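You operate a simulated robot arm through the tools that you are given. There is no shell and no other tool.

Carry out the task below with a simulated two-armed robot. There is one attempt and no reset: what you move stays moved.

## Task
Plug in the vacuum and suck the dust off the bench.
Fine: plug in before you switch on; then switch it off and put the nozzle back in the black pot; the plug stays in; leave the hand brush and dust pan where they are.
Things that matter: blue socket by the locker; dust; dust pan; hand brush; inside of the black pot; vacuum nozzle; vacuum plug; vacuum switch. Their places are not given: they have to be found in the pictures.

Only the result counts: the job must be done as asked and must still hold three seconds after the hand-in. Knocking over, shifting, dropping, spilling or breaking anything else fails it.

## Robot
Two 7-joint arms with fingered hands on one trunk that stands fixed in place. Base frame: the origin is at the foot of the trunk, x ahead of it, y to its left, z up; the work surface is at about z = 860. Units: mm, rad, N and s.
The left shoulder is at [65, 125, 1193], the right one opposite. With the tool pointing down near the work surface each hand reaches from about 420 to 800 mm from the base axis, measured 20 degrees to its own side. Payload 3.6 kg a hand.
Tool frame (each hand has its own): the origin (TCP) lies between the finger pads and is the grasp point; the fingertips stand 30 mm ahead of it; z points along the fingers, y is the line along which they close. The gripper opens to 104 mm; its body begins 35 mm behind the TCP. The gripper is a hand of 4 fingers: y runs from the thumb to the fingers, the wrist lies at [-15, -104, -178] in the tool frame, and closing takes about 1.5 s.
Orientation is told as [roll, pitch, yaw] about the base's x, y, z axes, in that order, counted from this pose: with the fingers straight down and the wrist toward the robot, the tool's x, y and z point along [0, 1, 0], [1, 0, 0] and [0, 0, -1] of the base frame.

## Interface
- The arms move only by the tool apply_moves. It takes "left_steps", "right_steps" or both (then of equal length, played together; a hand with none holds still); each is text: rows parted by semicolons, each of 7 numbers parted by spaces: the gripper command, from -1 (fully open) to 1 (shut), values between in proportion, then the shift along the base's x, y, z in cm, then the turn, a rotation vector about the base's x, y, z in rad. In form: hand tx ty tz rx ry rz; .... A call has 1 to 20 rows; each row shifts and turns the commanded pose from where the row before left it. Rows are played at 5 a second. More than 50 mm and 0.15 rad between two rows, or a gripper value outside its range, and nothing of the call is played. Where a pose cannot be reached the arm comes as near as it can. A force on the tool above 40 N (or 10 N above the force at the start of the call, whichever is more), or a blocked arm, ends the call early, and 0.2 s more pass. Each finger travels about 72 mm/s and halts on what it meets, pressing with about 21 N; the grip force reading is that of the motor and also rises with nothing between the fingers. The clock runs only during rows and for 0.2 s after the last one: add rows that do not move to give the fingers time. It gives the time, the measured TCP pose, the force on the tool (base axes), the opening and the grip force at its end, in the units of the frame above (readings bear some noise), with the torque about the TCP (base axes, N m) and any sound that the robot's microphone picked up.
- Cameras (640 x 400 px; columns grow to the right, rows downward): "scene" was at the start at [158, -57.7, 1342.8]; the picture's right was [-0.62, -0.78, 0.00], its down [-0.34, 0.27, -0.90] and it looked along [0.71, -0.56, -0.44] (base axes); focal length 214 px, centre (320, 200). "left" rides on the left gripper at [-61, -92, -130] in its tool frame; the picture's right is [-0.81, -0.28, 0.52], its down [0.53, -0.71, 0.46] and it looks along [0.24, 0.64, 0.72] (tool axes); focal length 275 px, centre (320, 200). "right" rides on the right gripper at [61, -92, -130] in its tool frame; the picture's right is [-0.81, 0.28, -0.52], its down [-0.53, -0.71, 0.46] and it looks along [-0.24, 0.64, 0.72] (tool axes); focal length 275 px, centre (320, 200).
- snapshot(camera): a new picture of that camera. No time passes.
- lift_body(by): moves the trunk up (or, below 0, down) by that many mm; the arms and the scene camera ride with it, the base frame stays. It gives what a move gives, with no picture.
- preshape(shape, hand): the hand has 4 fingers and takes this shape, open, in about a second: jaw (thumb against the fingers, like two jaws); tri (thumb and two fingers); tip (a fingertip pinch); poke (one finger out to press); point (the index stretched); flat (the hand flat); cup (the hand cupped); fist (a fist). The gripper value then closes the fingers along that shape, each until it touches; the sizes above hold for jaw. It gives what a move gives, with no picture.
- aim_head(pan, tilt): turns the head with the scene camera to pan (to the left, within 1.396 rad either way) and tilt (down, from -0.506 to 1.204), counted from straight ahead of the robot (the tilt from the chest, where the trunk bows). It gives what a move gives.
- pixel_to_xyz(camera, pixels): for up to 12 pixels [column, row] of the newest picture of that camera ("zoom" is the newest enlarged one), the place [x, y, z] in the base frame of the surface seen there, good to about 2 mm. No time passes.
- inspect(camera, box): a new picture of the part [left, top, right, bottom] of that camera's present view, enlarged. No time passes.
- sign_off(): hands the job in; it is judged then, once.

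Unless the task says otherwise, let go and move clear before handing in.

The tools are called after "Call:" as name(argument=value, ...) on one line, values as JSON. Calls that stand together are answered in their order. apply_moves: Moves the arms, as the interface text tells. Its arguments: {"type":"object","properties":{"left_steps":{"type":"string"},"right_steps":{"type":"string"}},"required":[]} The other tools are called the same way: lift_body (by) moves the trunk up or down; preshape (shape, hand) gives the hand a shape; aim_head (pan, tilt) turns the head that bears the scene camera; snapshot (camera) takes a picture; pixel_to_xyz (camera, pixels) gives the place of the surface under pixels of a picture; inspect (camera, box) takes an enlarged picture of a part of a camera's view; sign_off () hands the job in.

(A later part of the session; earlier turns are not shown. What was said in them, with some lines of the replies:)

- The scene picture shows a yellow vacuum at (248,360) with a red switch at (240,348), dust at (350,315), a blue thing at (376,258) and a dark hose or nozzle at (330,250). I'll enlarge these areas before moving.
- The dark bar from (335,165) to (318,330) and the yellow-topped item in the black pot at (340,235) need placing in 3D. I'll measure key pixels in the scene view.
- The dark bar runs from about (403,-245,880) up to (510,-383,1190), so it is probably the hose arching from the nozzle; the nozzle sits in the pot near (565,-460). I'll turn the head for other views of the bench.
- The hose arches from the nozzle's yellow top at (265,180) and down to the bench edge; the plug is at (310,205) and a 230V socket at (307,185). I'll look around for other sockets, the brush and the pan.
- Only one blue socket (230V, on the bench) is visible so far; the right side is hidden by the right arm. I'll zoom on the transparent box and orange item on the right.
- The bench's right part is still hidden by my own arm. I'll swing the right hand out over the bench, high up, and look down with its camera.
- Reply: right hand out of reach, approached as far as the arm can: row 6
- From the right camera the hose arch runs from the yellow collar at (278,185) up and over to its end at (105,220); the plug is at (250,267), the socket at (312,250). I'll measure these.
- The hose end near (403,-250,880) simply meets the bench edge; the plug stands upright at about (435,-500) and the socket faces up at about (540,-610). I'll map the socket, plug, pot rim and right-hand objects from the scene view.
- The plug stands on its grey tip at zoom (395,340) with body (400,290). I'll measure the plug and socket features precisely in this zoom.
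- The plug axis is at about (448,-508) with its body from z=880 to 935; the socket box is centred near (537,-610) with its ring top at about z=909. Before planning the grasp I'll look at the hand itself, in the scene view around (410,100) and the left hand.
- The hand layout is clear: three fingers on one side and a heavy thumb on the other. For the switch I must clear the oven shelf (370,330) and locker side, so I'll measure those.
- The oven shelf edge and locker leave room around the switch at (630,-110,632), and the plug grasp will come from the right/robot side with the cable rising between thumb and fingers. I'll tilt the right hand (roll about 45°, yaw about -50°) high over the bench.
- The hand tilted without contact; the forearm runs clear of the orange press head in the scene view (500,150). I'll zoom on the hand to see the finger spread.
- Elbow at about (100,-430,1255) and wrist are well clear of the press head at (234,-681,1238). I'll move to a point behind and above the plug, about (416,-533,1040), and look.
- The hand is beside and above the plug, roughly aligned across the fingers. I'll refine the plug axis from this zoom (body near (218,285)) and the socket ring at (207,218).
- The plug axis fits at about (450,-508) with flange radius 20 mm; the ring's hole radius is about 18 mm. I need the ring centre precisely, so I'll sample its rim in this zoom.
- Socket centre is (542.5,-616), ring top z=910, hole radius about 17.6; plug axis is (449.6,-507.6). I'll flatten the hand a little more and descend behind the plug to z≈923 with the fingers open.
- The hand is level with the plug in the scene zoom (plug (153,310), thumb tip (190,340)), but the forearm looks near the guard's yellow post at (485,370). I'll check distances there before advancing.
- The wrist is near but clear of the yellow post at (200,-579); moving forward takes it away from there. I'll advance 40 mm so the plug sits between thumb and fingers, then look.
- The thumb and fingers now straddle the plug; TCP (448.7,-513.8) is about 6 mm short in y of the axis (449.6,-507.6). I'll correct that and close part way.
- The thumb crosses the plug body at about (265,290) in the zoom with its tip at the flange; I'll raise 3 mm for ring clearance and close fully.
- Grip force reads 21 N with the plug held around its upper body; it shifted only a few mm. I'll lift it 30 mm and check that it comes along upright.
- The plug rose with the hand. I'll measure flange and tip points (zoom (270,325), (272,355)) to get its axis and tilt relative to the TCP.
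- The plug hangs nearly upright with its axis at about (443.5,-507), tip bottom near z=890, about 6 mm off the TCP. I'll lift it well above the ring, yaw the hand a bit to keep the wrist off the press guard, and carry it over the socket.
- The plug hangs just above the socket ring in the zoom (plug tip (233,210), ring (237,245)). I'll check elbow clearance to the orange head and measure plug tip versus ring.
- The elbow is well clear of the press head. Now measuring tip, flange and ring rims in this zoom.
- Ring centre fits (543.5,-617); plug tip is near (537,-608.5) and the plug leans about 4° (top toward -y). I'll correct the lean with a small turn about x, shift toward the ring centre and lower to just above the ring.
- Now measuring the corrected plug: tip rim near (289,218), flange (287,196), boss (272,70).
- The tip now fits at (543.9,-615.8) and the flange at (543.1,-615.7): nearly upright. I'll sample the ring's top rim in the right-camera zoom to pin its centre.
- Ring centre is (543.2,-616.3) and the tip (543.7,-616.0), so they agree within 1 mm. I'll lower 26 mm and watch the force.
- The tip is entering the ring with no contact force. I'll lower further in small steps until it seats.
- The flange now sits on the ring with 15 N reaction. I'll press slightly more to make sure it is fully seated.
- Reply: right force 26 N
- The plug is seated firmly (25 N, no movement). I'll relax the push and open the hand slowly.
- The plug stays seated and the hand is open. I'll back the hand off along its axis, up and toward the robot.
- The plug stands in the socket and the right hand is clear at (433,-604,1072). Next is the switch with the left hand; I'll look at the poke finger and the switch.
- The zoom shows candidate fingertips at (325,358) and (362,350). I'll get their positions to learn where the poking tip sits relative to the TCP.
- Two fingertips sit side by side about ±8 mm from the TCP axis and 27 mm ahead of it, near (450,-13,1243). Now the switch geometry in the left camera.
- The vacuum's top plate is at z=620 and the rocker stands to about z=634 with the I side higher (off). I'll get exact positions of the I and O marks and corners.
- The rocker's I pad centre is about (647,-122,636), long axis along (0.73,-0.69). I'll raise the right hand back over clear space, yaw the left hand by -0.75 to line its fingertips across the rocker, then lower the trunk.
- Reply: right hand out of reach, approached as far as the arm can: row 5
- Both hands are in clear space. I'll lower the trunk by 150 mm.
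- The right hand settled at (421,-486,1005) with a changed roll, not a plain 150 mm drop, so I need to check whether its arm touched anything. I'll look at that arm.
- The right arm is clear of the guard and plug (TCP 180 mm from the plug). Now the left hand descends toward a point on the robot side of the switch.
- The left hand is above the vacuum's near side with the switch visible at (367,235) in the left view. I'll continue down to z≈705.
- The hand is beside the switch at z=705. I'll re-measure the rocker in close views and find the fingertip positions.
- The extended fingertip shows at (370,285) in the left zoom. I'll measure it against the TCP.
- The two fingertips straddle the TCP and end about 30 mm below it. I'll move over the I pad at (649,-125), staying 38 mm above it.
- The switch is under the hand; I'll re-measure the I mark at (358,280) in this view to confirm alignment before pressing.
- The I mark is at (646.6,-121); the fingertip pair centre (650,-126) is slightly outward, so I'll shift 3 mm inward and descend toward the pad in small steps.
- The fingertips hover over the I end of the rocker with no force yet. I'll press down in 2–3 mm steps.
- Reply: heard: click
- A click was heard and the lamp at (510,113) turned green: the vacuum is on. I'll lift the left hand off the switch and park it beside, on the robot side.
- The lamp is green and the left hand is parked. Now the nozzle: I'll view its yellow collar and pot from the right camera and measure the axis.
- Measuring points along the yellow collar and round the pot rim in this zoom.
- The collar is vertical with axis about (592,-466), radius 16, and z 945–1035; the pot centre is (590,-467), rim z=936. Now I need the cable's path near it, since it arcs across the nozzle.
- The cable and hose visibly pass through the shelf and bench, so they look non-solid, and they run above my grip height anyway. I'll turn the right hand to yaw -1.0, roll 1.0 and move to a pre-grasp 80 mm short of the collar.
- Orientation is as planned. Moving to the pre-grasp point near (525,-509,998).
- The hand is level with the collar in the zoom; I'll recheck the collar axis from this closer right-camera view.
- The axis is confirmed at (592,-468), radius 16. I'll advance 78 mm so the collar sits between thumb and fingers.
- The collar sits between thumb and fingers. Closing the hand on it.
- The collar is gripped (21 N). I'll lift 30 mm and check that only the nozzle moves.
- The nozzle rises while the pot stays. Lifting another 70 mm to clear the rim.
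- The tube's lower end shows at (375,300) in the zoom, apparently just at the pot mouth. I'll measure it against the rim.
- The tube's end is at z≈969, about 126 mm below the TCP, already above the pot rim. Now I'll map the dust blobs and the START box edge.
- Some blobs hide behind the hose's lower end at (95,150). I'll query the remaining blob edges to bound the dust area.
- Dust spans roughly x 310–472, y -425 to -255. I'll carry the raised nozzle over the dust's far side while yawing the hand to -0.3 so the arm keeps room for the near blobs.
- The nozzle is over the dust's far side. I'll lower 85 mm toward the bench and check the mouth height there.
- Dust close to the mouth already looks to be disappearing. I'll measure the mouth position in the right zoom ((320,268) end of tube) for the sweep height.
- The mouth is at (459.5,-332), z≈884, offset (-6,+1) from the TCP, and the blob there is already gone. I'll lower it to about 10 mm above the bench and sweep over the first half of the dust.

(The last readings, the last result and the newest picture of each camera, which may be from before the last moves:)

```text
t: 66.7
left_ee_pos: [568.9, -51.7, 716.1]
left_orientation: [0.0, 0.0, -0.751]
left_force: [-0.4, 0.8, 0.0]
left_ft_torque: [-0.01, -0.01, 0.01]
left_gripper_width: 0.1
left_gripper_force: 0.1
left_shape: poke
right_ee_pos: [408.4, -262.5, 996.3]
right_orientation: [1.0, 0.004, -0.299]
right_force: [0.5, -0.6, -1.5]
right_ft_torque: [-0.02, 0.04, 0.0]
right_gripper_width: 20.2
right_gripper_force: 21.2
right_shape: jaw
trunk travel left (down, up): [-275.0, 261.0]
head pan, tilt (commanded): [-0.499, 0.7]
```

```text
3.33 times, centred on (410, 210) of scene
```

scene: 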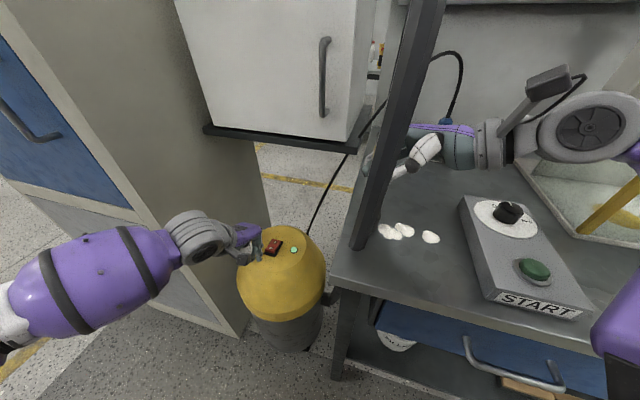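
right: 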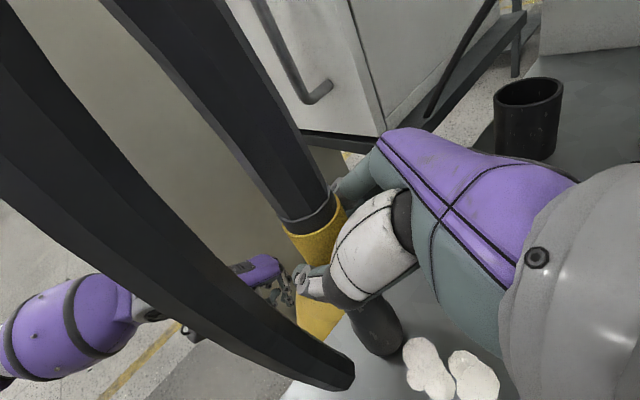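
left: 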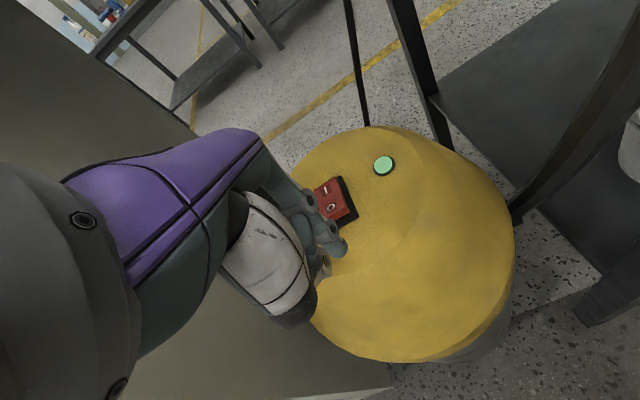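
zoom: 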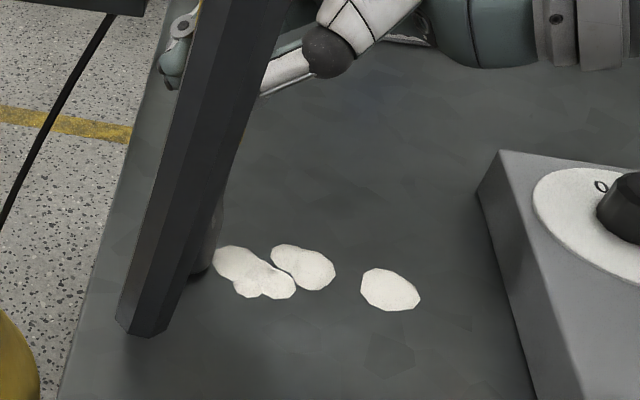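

Most dust is gone; blobs remain at zoom (250,272), (305,265) and (390,290), i.e. near (375,-276), (361,-312) and (325,-344). Sweeping over those.

Call:
apply_moves(right_steps="1 -1.2 -0.5 0 0 0 0; 1 -1.2 -0.7 0 0 0 0; 1 -1.1 -0.4 0 0 0 0; 1 0.8 -1.7 0 0 0 0; 1 -0.7 -1.3 0 0 0 0; 1 -1.2 -0.8 0 0 0 0; 1 -1.1 -1.0 0 0 0 0; 1 -1.1 -1.1 0 0 0 0; 1 -1.1 -0.9 0 0 0 0; 1 0 0 0 0 0 0; 1 0 0 0 0 0 0")

Call:
snapshot(camera="right")

Call:
inspect(camera="scene", box=[330, 130, 490, 270])

```text
t: 69.1
left_ee_pos: [567.6, -51.3, 716.3]
left_orientation: [0.0, 0.0, -0.751]
left_force: [-0.2, -0.3, 0.4]
left_ft_torque: [-0.01, 0.01, 0.02]
left_gripper_width: 0.0
left_gripper_force: 0.1
left_shape: poke
right_ee_pos: [327.3, -348.0, 997.3]
right_orientation: [1.001, 0.002, -0.3]
right_force: [-0.5, -0.4, -2.1]
right_ft_torque: [-0.01, -0.01, 0.03]
right_gripper_width: 20.0
right_gripper_force: 20.9
right_shape: jaw
trunk travel left (down, up): [-275.0, 261.0]
head pan, tilt (commanded): [-0.499, 0.7]
```

```text
taken
```

right: 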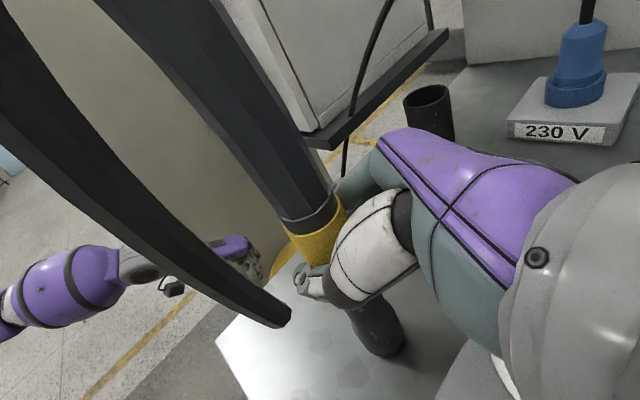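

```text
2.86 times, centred on (410, 200) of scene
```

zoom: 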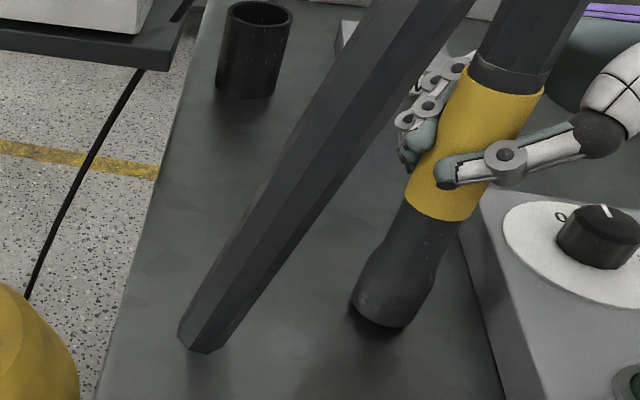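

No dust shows now, but the hose may hide some. I'll raise the nozzle and move it off to the side, then check the bench from both cameras before switching off.

Call:
apply_moves(right_steps="1 0 0 2.5 0 0 0; 1 0 0 2.5 0 0 0; 1 0.5 0 2.5 0 0 0; 1 2.5 -1 2 0 0 0; 1 2.5 -1 0.5 0 0 0; 1 2.5 -1 0 0 0 0; 1 2.5 -1 0 0 0 0; 1 2 -1 0 0 0 0; 1 0 0 0 0 0 0")

Call:
snapshot(camera="right")

Call:
snapshot(camera="scene")

Call:
inspect(camera="scene", box=[330, 130, 490, 270])

```text
t: 71.1
left_ee_pos: [568.4, -51.8, 716.0]
left_orientation: [0.0, 0.002, -0.75]
left_force: [-0.6, -0.5, 0.1]
left_ft_torque: [0.0, 0.01, -0.02]
left_gripper_width: 0.0
left_gripper_force: 0.0
left_shape: poke
right_ee_pos: [453.1, -398.5, 1096.2]
right_orientation: [1.001, 0.003, -0.3]
right_force: [0.3, -0.2, -1.0]
right_ft_torque: [-0.02, -0.03, -0.02]
right_gripper_width: 19.6
right_gripper_force: 21.3
right_shape: jaw
trunk travel left (down, up): [-275.0, 261.0]
head pan, tilt (commanded): [-0.499, 0.7]
```

```text
taken
```

right: 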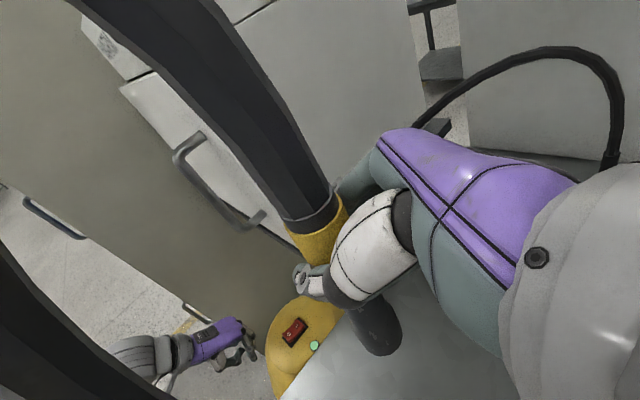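

```text
taken
```

scene: 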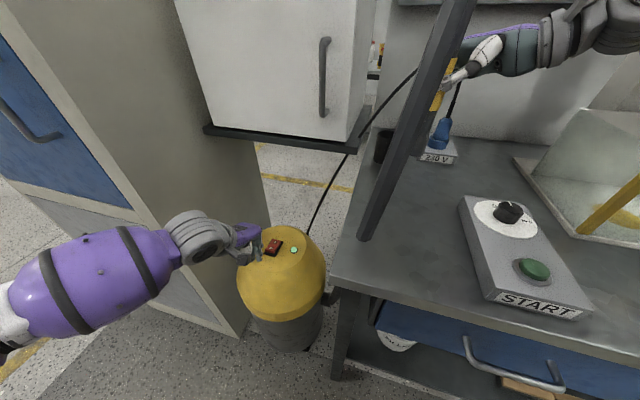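

```text
2.86 times, centred on (410, 200) of scene
```

zoom: 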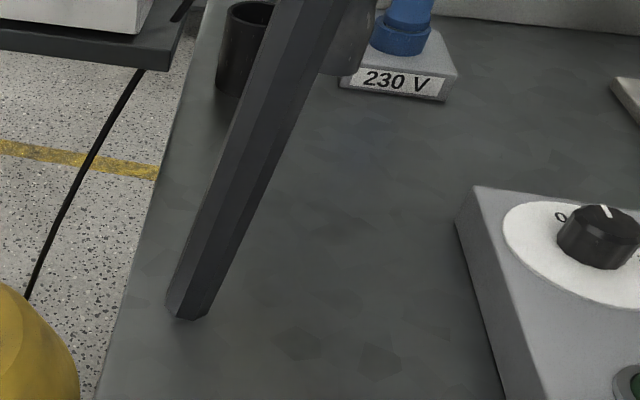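

The bench looks clear of dust from both views. Now switching off: the left hand moves over the O pad near (625,-101).

Call:
apply_moves(left_steps="-1 2.83 -2.46 0 0 0 0; -1 2.83 -2.46 0 0 0 0; -1 0 0 -1 0 0 0; -1 0 0 -1 0 0 0; -1 0 0 0 0 0 0")

Call:
snapshot(camera="left")

Call:
inspect(camera="left", box=[270, 180, 430, 340])

Call:
pixel_to_xyz(camera="zoom", pixels=[[320, 160]])

```text
t: 72.3
left_ee_pos: [625.4, -101.4, 695.8]
left_orientation: [0.0, 0.0, -0.752]
left_force: [-1.3, -0.4, 0.6]
left_ft_torque: [0.01, 0.0, 0.02]
left_gripper_width: 0.0
left_gripper_force: 0.1
left_shape: poke
right_ee_pos: [453.1, -396.2, 1095.7]
right_orientation: [0.998, 0.003, -0.298]
right_force: [-0.2, -0.4, -0.9]
right_ft_torque: [-0.04, -0.01, 0.0]
right_gripper_width: 20.1
right_gripper_force: 21.2
right_shape: jaw
trunk travel left (down, up): [-275.0, 261.0]
head pan, tilt (commanded): [-0.499, 0.7]
```

```text
taken
```

left: 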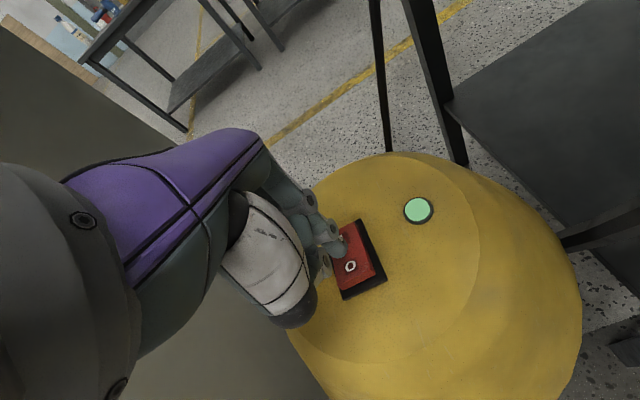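

```text
2.50 times, centred on (350, 260) of left
```

zoom: 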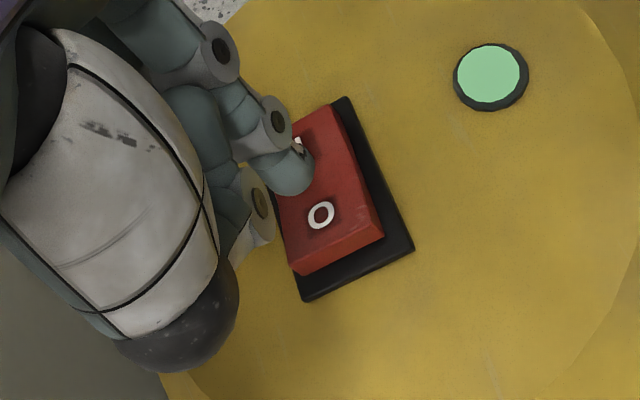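

```text
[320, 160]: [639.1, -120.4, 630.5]
```

The fingers are over the rocker; I'll locate the O mark at zoom (320,215) and the O-end corners.

Call:
pixel_to_xyz(camera="zoom", pixels=[[320, 215], [320, 235], [296, 262], [376, 235], [340, 245], [300, 165], [290, 185]])

```text
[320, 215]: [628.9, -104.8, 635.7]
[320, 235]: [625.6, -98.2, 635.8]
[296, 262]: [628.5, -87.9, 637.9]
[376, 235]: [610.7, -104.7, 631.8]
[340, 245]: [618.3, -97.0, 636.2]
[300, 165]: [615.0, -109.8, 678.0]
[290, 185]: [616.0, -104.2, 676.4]
```

The fingertip centre (625.4,-101.4) is right over the O pad. Pressing down.

Call:
apply_moves(left_steps="-1 0 0 -1.2 0 0 0; -1 0 0 -1.2 0 0 0; -1 0 0 -0.3 0 0 0; -1 0 0 -0.3 0 0 0; -1 0 0 -0.3 0 0 0; -1 0 0 -0.2 0 0 0; -1 0 0 0 0 0 0")

Call:
inspect(camera="left", box=[270, 160, 430, 320])

```text
t: 73.9
left_ee_pos: [625.0, -101.6, 663.1]
left_orientation: [-0.001, -0.005, -0.752]
left_force: [0.4, 1.8, 12.3]
left_ft_torque: [-0.05, -0.01, -0.01]
left_gripper_width: 0.1
left_gripper_force: 0.0
left_shape: poke
right_ee_pos: [453.0, -396.7, 1096.1]
right_orientation: [1.0, 0.002, -0.3]
right_force: [0.1, 0.4, -1.3]
right_ft_torque: [-0.02, -0.02, 0.01]
right_gripper_width: 19.6
right_gripper_force: 21.2
right_shape: jaw
trunk travel left (down, up): [-275.0, 261.0]
head pan, tilt (commanded): [-0.499, 0.7]
```

```text
2.50 times, centred on (350, 240) of left
```

zoom: 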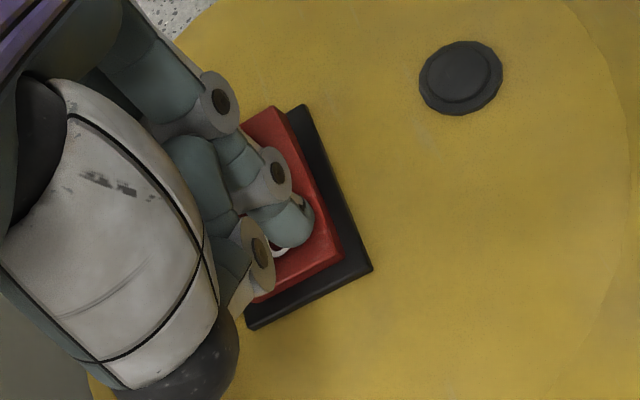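

The lamp at (460,78) is dark: the vacuum is off. I'll lift the left hand off and verify the switch stays off.

Call:
apply_moves(left_steps="-1 0 0 1 0 0 0; -1 0 0 1.5 0 0 0; -1 0 0 2.5 0 0 0; -1 -2.8 2.4 0.5 0 0 0; -1 -2.8 2.4 0.5 0 0 0; -1 0 0 0 0 0 0")

Call:
inspect(camera="left", box=[270, 120, 470, 300])

Call:
snapshot(camera="scene")

```text
t: 75.3
left_ee_pos: [569.1, -52.6, 720.6]
left_orientation: [-0.001, 0.0, -0.749]
left_force: [0.9, -0.6, 0.2]
left_ft_torque: [-0.02, 0.0, 0.04]
left_gripper_width: 0.3
left_gripper_force: 0.0
left_shape: poke
right_ee_pos: [454.3, -397.6, 1095.0]
right_orientation: [0.999, 0.004, -0.299]
right_force: [-0.1, 0.9, -0.9]
right_ft_torque: [-0.01, -0.02, 0.0]
right_gripper_width: 19.9
right_gripper_force: 21.3
right_shape: jaw
trunk travel left (down, up): [-275.0, 261.0]
head pan, tilt (commanded): [-0.499, 0.7]
```

```text
2.22 times, centred on (370, 210) of left
```

zoom: 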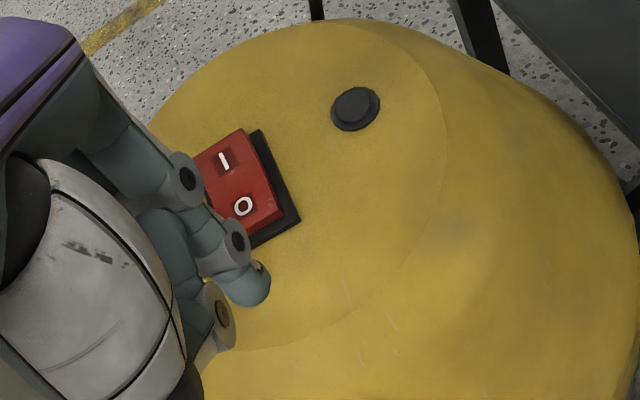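

```text
taken
```

scene: 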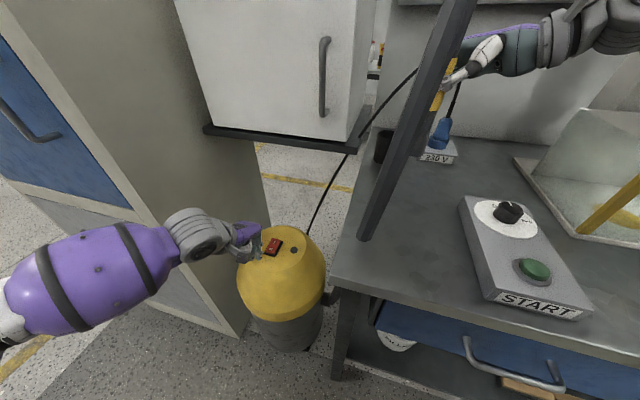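

Lamp is dark and the rocker's O side is down: off. Now I'll carry the nozzle back above the pot, returning the hand to yaw -1.0 as when I took it out.

Call:
apply_moves(right_steps="1 1.8 -1.0 0.4 0 0 -0.1; 1 2.4 -1.3 0.4 0 0 -0.12; 1 2.4 -1.3 0 0 0 -0.12; 1 2.4 -1.3 0 0 0 -0.12; 1 2.4 -1.3 0 0 0 -0.12; 1 2.2 -1.2 0 0 0 -0.12; 1 0 0 0 0 0 0; 1 0 0 0 0 0 0")

Call:
snapshot(camera="right")

Call:
inspect(camera="right", box=[300, 270, 460, 400])

Call:
pixel_to_xyz(camera="zoom", pixels=[[320, 200]])

```text
t: 77.1
left_ee_pos: [568.5, -53.3, 720.6]
left_orientation: [0.001, -0.001, -0.751]
left_force: [-0.8, 0.7, -0.4]
left_ft_torque: [-0.01, -0.05, -0.02]
left_gripper_width: 0.0
left_gripper_force: 0.0
left_shape: poke
right_ee_pos: [590.3, -471.4, 1104.5]
right_orientation: [0.998, 0.004, -0.999]
right_force: [-0.3, -0.3, -1.2]
right_ft_torque: [-0.02, 0.02, 0.02]
right_gripper_width: 20.1
right_gripper_force: 21.2
right_shape: jaw
trunk travel left (down, up): [-275.0, 261.0]
head pan, tilt (commanded): [-0.499, 0.7]
```

```text
taken
```

right: 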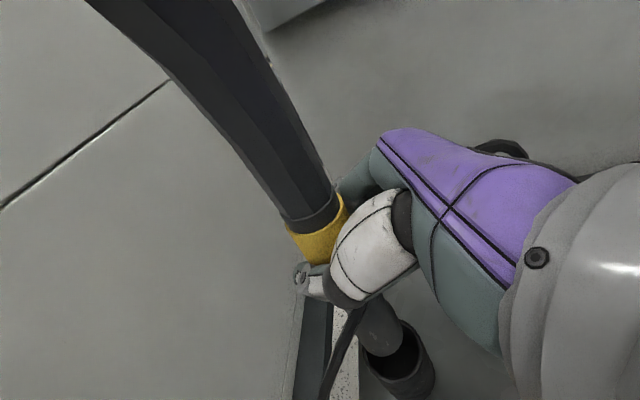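

```text
3.08 times, centred on (380, 335) of right
```

zoom: 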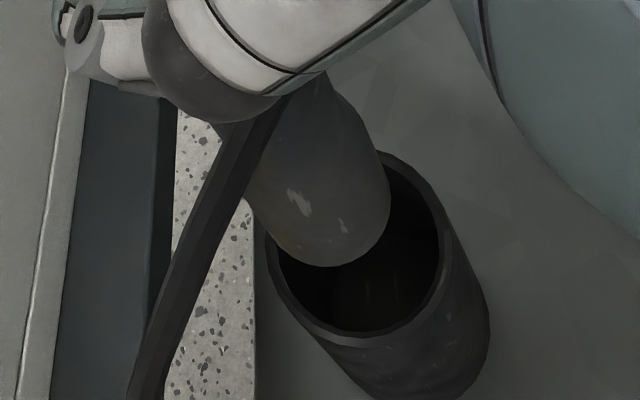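

```text
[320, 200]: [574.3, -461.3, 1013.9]
```

The tube end hovers above the pot mouth; I'll measure both circles in this zoom to confirm centring.

Call:
pixel_to_xyz(camera="zoom", pixels=[[270, 228], [290, 248], [310, 258], [335, 260], [360, 250], [380, 225], [385, 195], [272, 262], [290, 300], [330, 326], [380, 329], [442, 265]])

Call:
pixel_to_xyz(camera="zoom", pixels=[[420, 305], [445, 235], [430, 190], [405, 165], [300, 310], [355, 331], [265, 250]])

```text
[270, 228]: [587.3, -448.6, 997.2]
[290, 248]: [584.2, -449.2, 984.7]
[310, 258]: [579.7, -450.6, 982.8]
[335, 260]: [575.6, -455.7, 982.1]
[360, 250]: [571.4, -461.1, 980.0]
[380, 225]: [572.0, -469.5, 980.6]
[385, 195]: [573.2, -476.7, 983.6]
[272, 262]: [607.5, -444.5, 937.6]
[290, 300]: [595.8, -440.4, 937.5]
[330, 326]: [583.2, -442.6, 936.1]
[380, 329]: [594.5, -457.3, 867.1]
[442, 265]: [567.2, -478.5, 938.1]
```

```text
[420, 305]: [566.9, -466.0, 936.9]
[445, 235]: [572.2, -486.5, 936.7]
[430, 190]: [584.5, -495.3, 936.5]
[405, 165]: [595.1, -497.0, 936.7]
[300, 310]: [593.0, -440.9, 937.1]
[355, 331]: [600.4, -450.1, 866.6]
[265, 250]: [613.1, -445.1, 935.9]
```

The tube (588,-466) should shift about (+4,-2) to sit over the pot centre (592.5,-468). I'll correct and lower most of the way into the pot.

Call:
apply_moves(right_steps="1 0.4 -0.2 0 0 0 0; 1 0 0 -1.5 0 0 0; 1 0 0 -1.5 0 0 0; 1 0 0 -1.5 0 0 0; 1 0 0 -1.5 0 0 0; 1 0 0 0 0 0 0")

Call:
snapshot(camera="right")

Call:
inspect(camera="right", box=[280, 250, 460, 400])

```text
t: 78.5
left_ee_pos: [568.9, -51.7, 721.5]
left_orientation: [0.001, 0.001, -0.75]
left_force: [0.8, 0.4, 0.5]
left_ft_torque: [0.0, 0.03, 0.0]
left_gripper_width: 0.0
left_gripper_force: 0.0
left_shape: poke
right_ee_pos: [593.1, -474.2, 1044.2]
right_orientation: [1.0, 0.004, -1.0]
right_force: [0.0, -0.2, -0.7]
right_ft_torque: [-0.03, -0.02, -0.02]
right_gripper_width: 19.7
right_gripper_force: 20.9
right_shape: jaw
trunk travel left (down, up): [-275.0, 261.0]
head pan, tilt (commanded): [-0.499, 0.7]
```

```text
taken
```

right: 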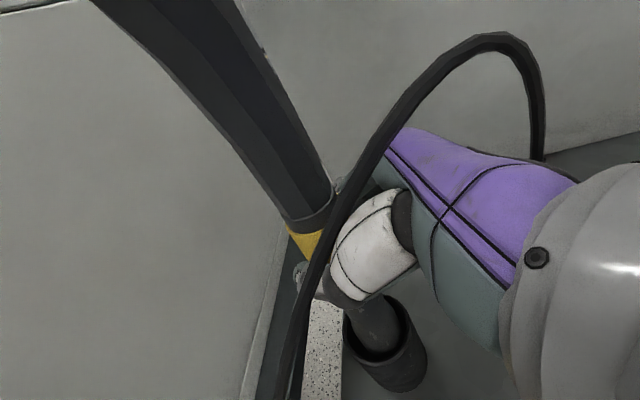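

```text
2.67 times, centred on (370, 325) of right
```

zoom: 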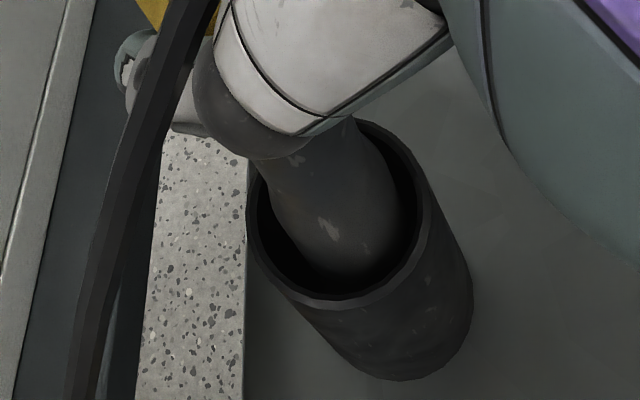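

The tube is inside the pot mouth with no contact. Lowering the rest, slowly near the bottom.

Call:
apply_moves(right_steps="1 0 0 -1.3 0 0 0; 1 0 0 -1.3 0 0 0; 1 0 0 -1.2 0 0 0; 1 0 0 -0.4 0 0 0; 1 0 0 -0.3 0 0 0; 1 0 0 0 0 0 0")

Call:
inspect(camera="right", box=[280, 230, 460, 400])

```text
t: 79.9
left_ee_pos: [568.5, -52.1, 721.0]
left_orientation: [0.0, 0.0, -0.75]
left_force: [0.1, -0.9, -0.1]
left_ft_torque: [0.02, 0.04, 0.0]
left_gripper_width: 0.0
left_gripper_force: 0.0
left_shape: poke
right_ee_pos: [594.0, -474.6, 999.4]
right_orientation: [1.0, 0.003, -0.997]
right_force: [0.5, -0.3, -1.4]
right_ft_torque: [0.01, -0.03, 0.01]
right_gripper_width: 20.0
right_gripper_force: 21.0
right_shape: jaw
trunk travel left (down, up): [-275.0, 261.0]
head pan, tilt (commanded): [-0.499, 0.7]
```

```text
2.35 times, centred on (370, 315) of right
```

zoom: 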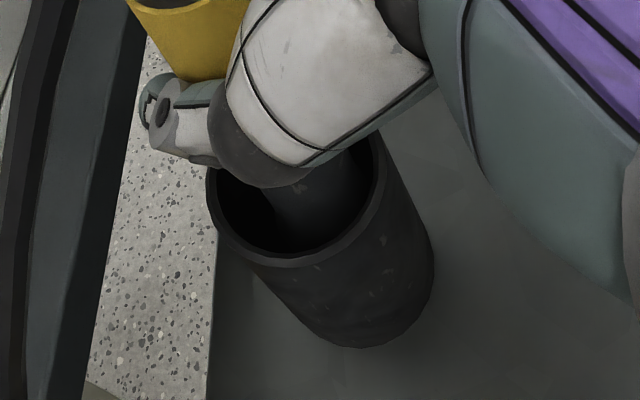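

Nearly at the bottom with no force yet. Lowering the last few mm until it touches.

Call:
apply_moves(right_steps="1 0 0 -0.2 0 0 0; 1 0 0 -0.2 0 0 0; 1 0 0 -0.2 0 0 0; 1 0 0 0 0 0 0")

```text
t: 80.9
left_ee_pos: [568.9, -52.3, 721.9]
left_orientation: [-0.001, -0.002, -0.751]
left_force: [-0.7, -1.0, -0.3]
left_ft_torque: [0.01, -0.03, -0.01]
left_gripper_width: 0.0
left_gripper_force: 0.1
left_shape: poke
right_ee_pos: [594.3, -474.0, 995.4]
right_orientation: [1.001, 0.001, -0.997]
right_force: [0.4, -0.3, 3.6]
right_ft_torque: [-0.04, -0.09, 0.02]
right_gripper_width: 20.2
right_gripper_force: 20.7
right_shape: jaw
trunk travel left (down, up): [-275.0, 261.0]
head pan, tilt (commanded): [-0.499, 0.7]
```

The tube touches the pot floor (3.6 N upward). I'll open the hand slowly.

Call:
apply_moves(right_steps="0.7 0 0 0 0 0 0; 0.4 0 0 0 0 0 0; 0.2 0 0 0 0 0 0; 0 0 0 0 0 0 0; -0.3 0 0 0 0 0 0; -0.6 0 0 0 0 0 0; -1 0 0 0 0 0 0; -1 0 0 0 0 0 0; -1 0 0 0 0 0 0; -1 0 0 0 0 0 0; -1 0 0 0 0 0 0")

Call:
snapshot(camera="right")

Call:
inspect(camera="scene", box=[330, 30, 530, 200])

```text
t: 83.3
left_ee_pos: [569.8, -52.3, 720.8]
left_orientation: [-0.001, 0.0, -0.749]
left_force: [-0.5, 1.0, 0.5]
left_ft_torque: [-0.01, 0.01, 0.0]
left_gripper_width: 0.0
left_gripper_force: 0.1
left_shape: poke
right_ee_pos: [593.6, -473.6, 992.4]
right_orientation: [1.001, 0.004, -0.997]
right_force: [-1.0, -1.0, -0.1]
right_ft_torque: [0.0, 0.02, -0.03]
right_gripper_width: 103.7
right_gripper_force: 0.2
right_shape: jaw
trunk travel left (down, up): [-275.0, 261.0]
head pan, tilt (commanded): [-0.499, 0.7]
```

```text
taken
```

right: 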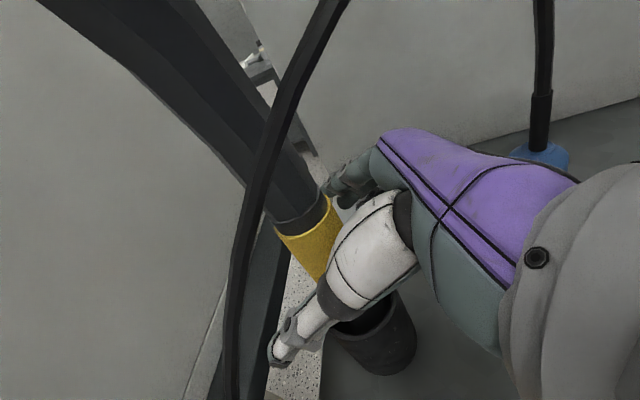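

```text
2.35 times, centred on (430, 115) of scene
```

zoom: 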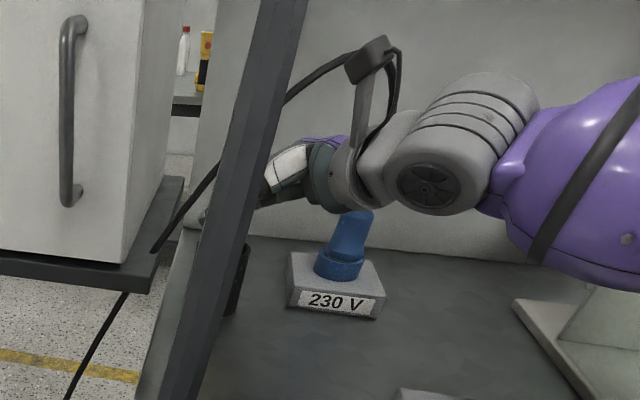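

The nozzle stands in the pot on its own. Backing the right hand straight out the way it came in.

Call:
apply_moves(right_steps="-1 -1.7 -1.0 0 0 0 0; -1 -1.7 -1.0 0.1 0 0 0; -1 -1.7 -1.0 0.1 0 0 0; -1 -1.7 -1.0 0.3 0 0 0; -1 -3 0.6 1.0 0 0 0; -1 -3 0.8 2.0 0 0 0; -1 -3 0.8 2.0 0 0 0; -1 0 0 0 0 0 0")

Call:
snapshot(camera="right")

Call:
aim_head(pan=-0.75, tilt=0.5)

Call:
snapshot(camera="scene")

```text
t: 85.1
left_ee_pos: [568.3, -51.2, 720.3]
left_orientation: [-0.001, 0.001, -0.752]
left_force: [-0.3, -0.1, -0.6]
left_ft_torque: [-0.02, -0.02, -0.02]
left_gripper_width: 0.1
left_gripper_force: 0.0
left_shape: poke
right_ee_pos: [434.3, -492.8, 1049.3]
right_orientation: [0.999, 0.004, -0.998]
right_force: [0.2, -0.5, 0.5]
right_ft_torque: [-0.02, 0.0, 0.01]
right_gripper_width: 103.7
right_gripper_force: 0.1
right_shape: jaw
trunk travel left (down, up): [-275.0, 261.0]
head pan, tilt (commanded): [-0.499, 0.7]
```

```text
taken
```

right: 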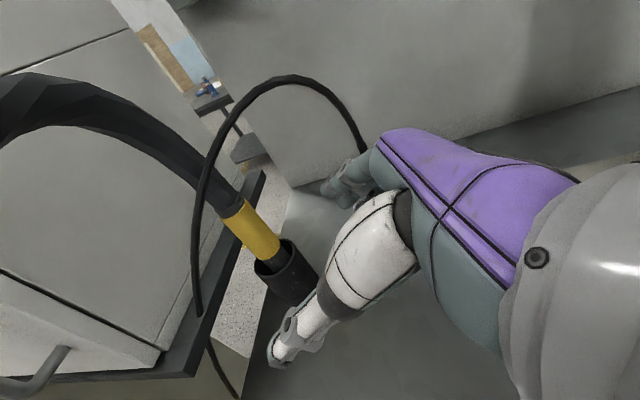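

```text
t: 85.8
left_ee_pos: [567.6, -52.7, 721.5]
left_orientation: [0.002, 0.001, -0.749]
left_force: [-0.3, -0.3, -0.2]
left_ft_torque: [0.04, 0.0, -0.04]
left_gripper_width: 0.0
left_gripper_force: 0.2
left_shape: poke
right_ee_pos: [435.9, -493.1, 1048.3]
right_orientation: [1.001, 0.004, -0.999]
right_force: [0.1, 0.7, 0.4]
right_ft_torque: [-0.01, -0.03, -0.05]
right_gripper_width: 103.7
right_gripper_force: 0.0
right_shape: jaw
trunk travel left (down, up): [-275.0, 261.0]
head pan, tilt (commanded): [-0.75, 0.499]
```

```text
taken
```

scene: 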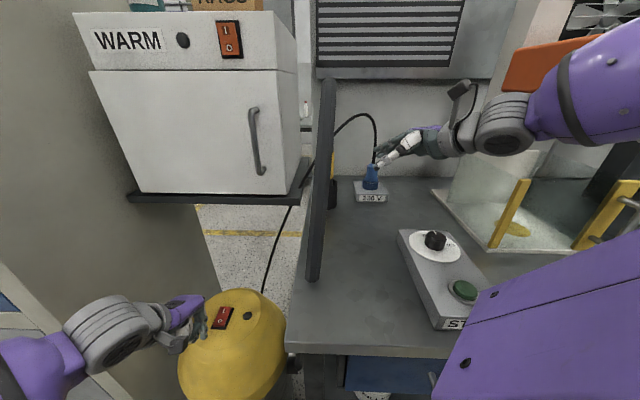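

The plug sits in the socket, the nozzle is in the pot and the bench looks clean. I'll retract the left hand up along its earlier path and use its camera to check behind the hose.

Call:
apply_moves(left_steps="-1 -1.1 0.4 4.1 0 0 0; -1 -1.1 0.4 4.1 0 0 0; -1 -1.1 0.4 4.1 0 0 0; -1 -1.1 0.4 4.1 0 0 0; -1 -1.1 0.4 4.1 0 0 0; -1 -1.1 0.4 4.1 0 0 0; -1 -1.1 0.4 4.1 0 0 0; -1 -1.1 0.4 4.1 0 0 0; -1 -1.1 0.4 4.1 0 0 0; -1 -1.1 0.4 2 0 0 0; -1 0 0 0 0 0 0", right_steps="-1 -1 1 1.5 0 0 0; -1 -1 1 1.5 0 0 0; -1 -1 1 1.5 0 0 0; -1 0 0 0 0 0 0; -1 0 0 0 0 0 0; -1 0 0 0 0 0 0; -1 0 0 0 0 0 0; -1 0 0 0 0 0 0; -1 0 0 0 0 0 0; -1 0 0 0 0 0 0; -1 0 0 0 0 0 0")

Call:
snapshot(camera="left")

Call:
inspect(camera="scene", box=[290, 100, 430, 220])

Call:
snapshot(camera="right")

```text
t: 88.2
left_ee_pos: [458.3, -13.2, 1111.3]
left_orientation: [0.001, -0.001, -0.751]
left_force: [-0.5, -0.5, 0.1]
left_ft_torque: [0.0, -0.01, -0.03]
left_gripper_width: 0.0
left_gripper_force: 0.1
left_shape: poke
right_ee_pos: [413.0, -473.4, 1076.8]
right_orientation: [1.001, 0.003, -0.997]
right_force: [-0.5, 0.2, -0.1]
right_ft_torque: [0.0, 0.02, -0.06]
right_gripper_width: 103.8
right_gripper_force: 0.0
right_shape: jaw
right hand out of reach, approached as far as the arm can: row 2, 3
trunk travel left (down, up): [-275.0, 261.0]
head pan, tilt (commanded): [-0.75, 0.499]
```

```text
taken
```

left: 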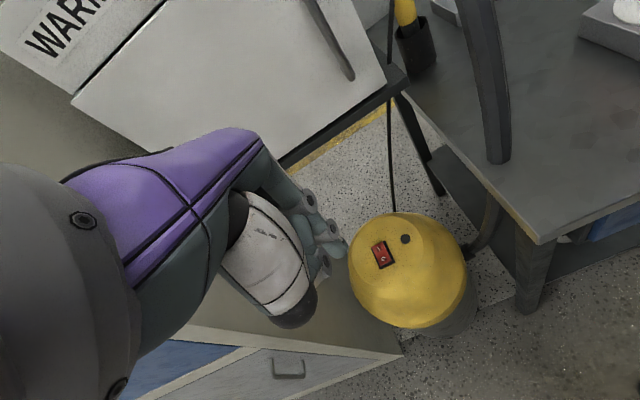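

```text
3.33 times, centred on (360, 160) of scene
```

zoom: 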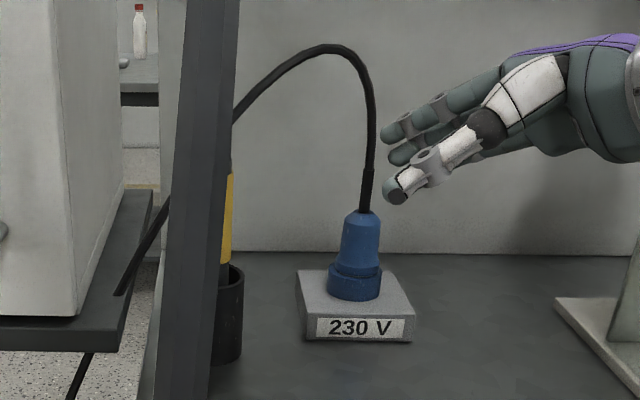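

```text
taken
```

right: 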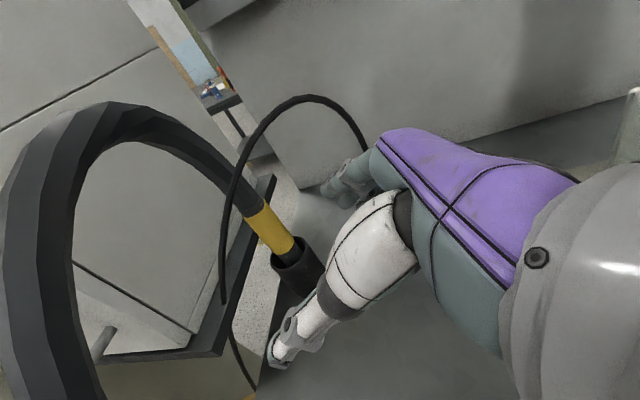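

From the left camera the bench around the hose base (500,150) is clean and the lamp is dark. A last zoom on the bench, plug and lamp to be sure.

Call:
inspect(camera="left", box=[340, 0, 640, 290])

Call:
aim_head(pan=-0.9, tilt=0.75)

Call:
snapshot(camera="scene")

```text
1.38 times, centred on (490, 145) of left
```

zoom: 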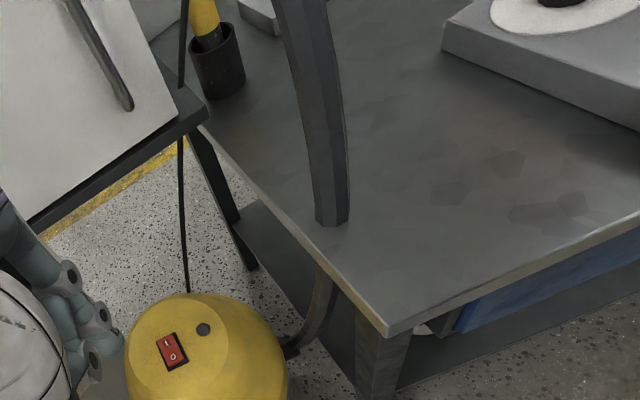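

```text
t: 89.0
left_ee_pos: [457.5, -12.8, 1109.4]
left_orientation: [0.0, -0.001, -0.751]
left_force: [0.5, -0.4, 0.4]
left_ft_torque: [-0.03, 0.01, -0.01]
left_gripper_width: 0.0
left_gripper_force: 0.0
left_shape: poke
right_ee_pos: [411.9, -473.6, 1078.3]
right_orientation: [1.003, 0.004, -0.997]
right_force: [-0.3, -1.0, -0.3]
right_ft_torque: [0.0, -0.01, -0.02]
right_gripper_width: 103.7
right_gripper_force: 0.1
right_shape: jaw
trunk travel left (down, up): [-275.0, 261.0]
head pan, tilt (commanded): [-0.901, 0.75]
```

```text
taken
```

scene: 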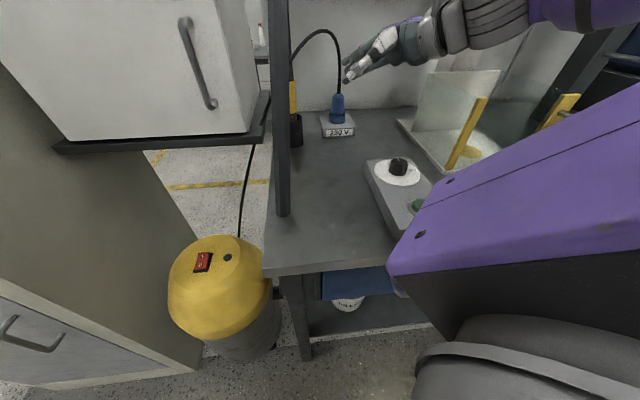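

The bench is clean, the plug is seated in the blue 230V socket, the lamp is dark with O pressed, the nozzle stands in the black pot, and both hands are clear. Handing in.

Call:
sign_off()

```text
The job is handed in.
```

The vacuum job is done and handed in. The last pictures show the bench clean from every angle I could see.

- **Plug:** it went into the blue 230 V socket before the vacuum was switched on, and it is still in.
- **Vacuum:** it is switched off. The lamp is dark and the O side is down, although I heard no click when switching off.
- **Nozzle:** it is back in the black pot, standing on its own.
- **Hand brush and dust pan:** I never picked either one out in the pictures, so I can't confirm where they are. I did no work near anything that looked like them.

While I was reaching for the plug, the right forearm may have brushed the clear guard of the press. The readings returned to normal straight away and the guard looks in place, but I did not measure it against its starting position.
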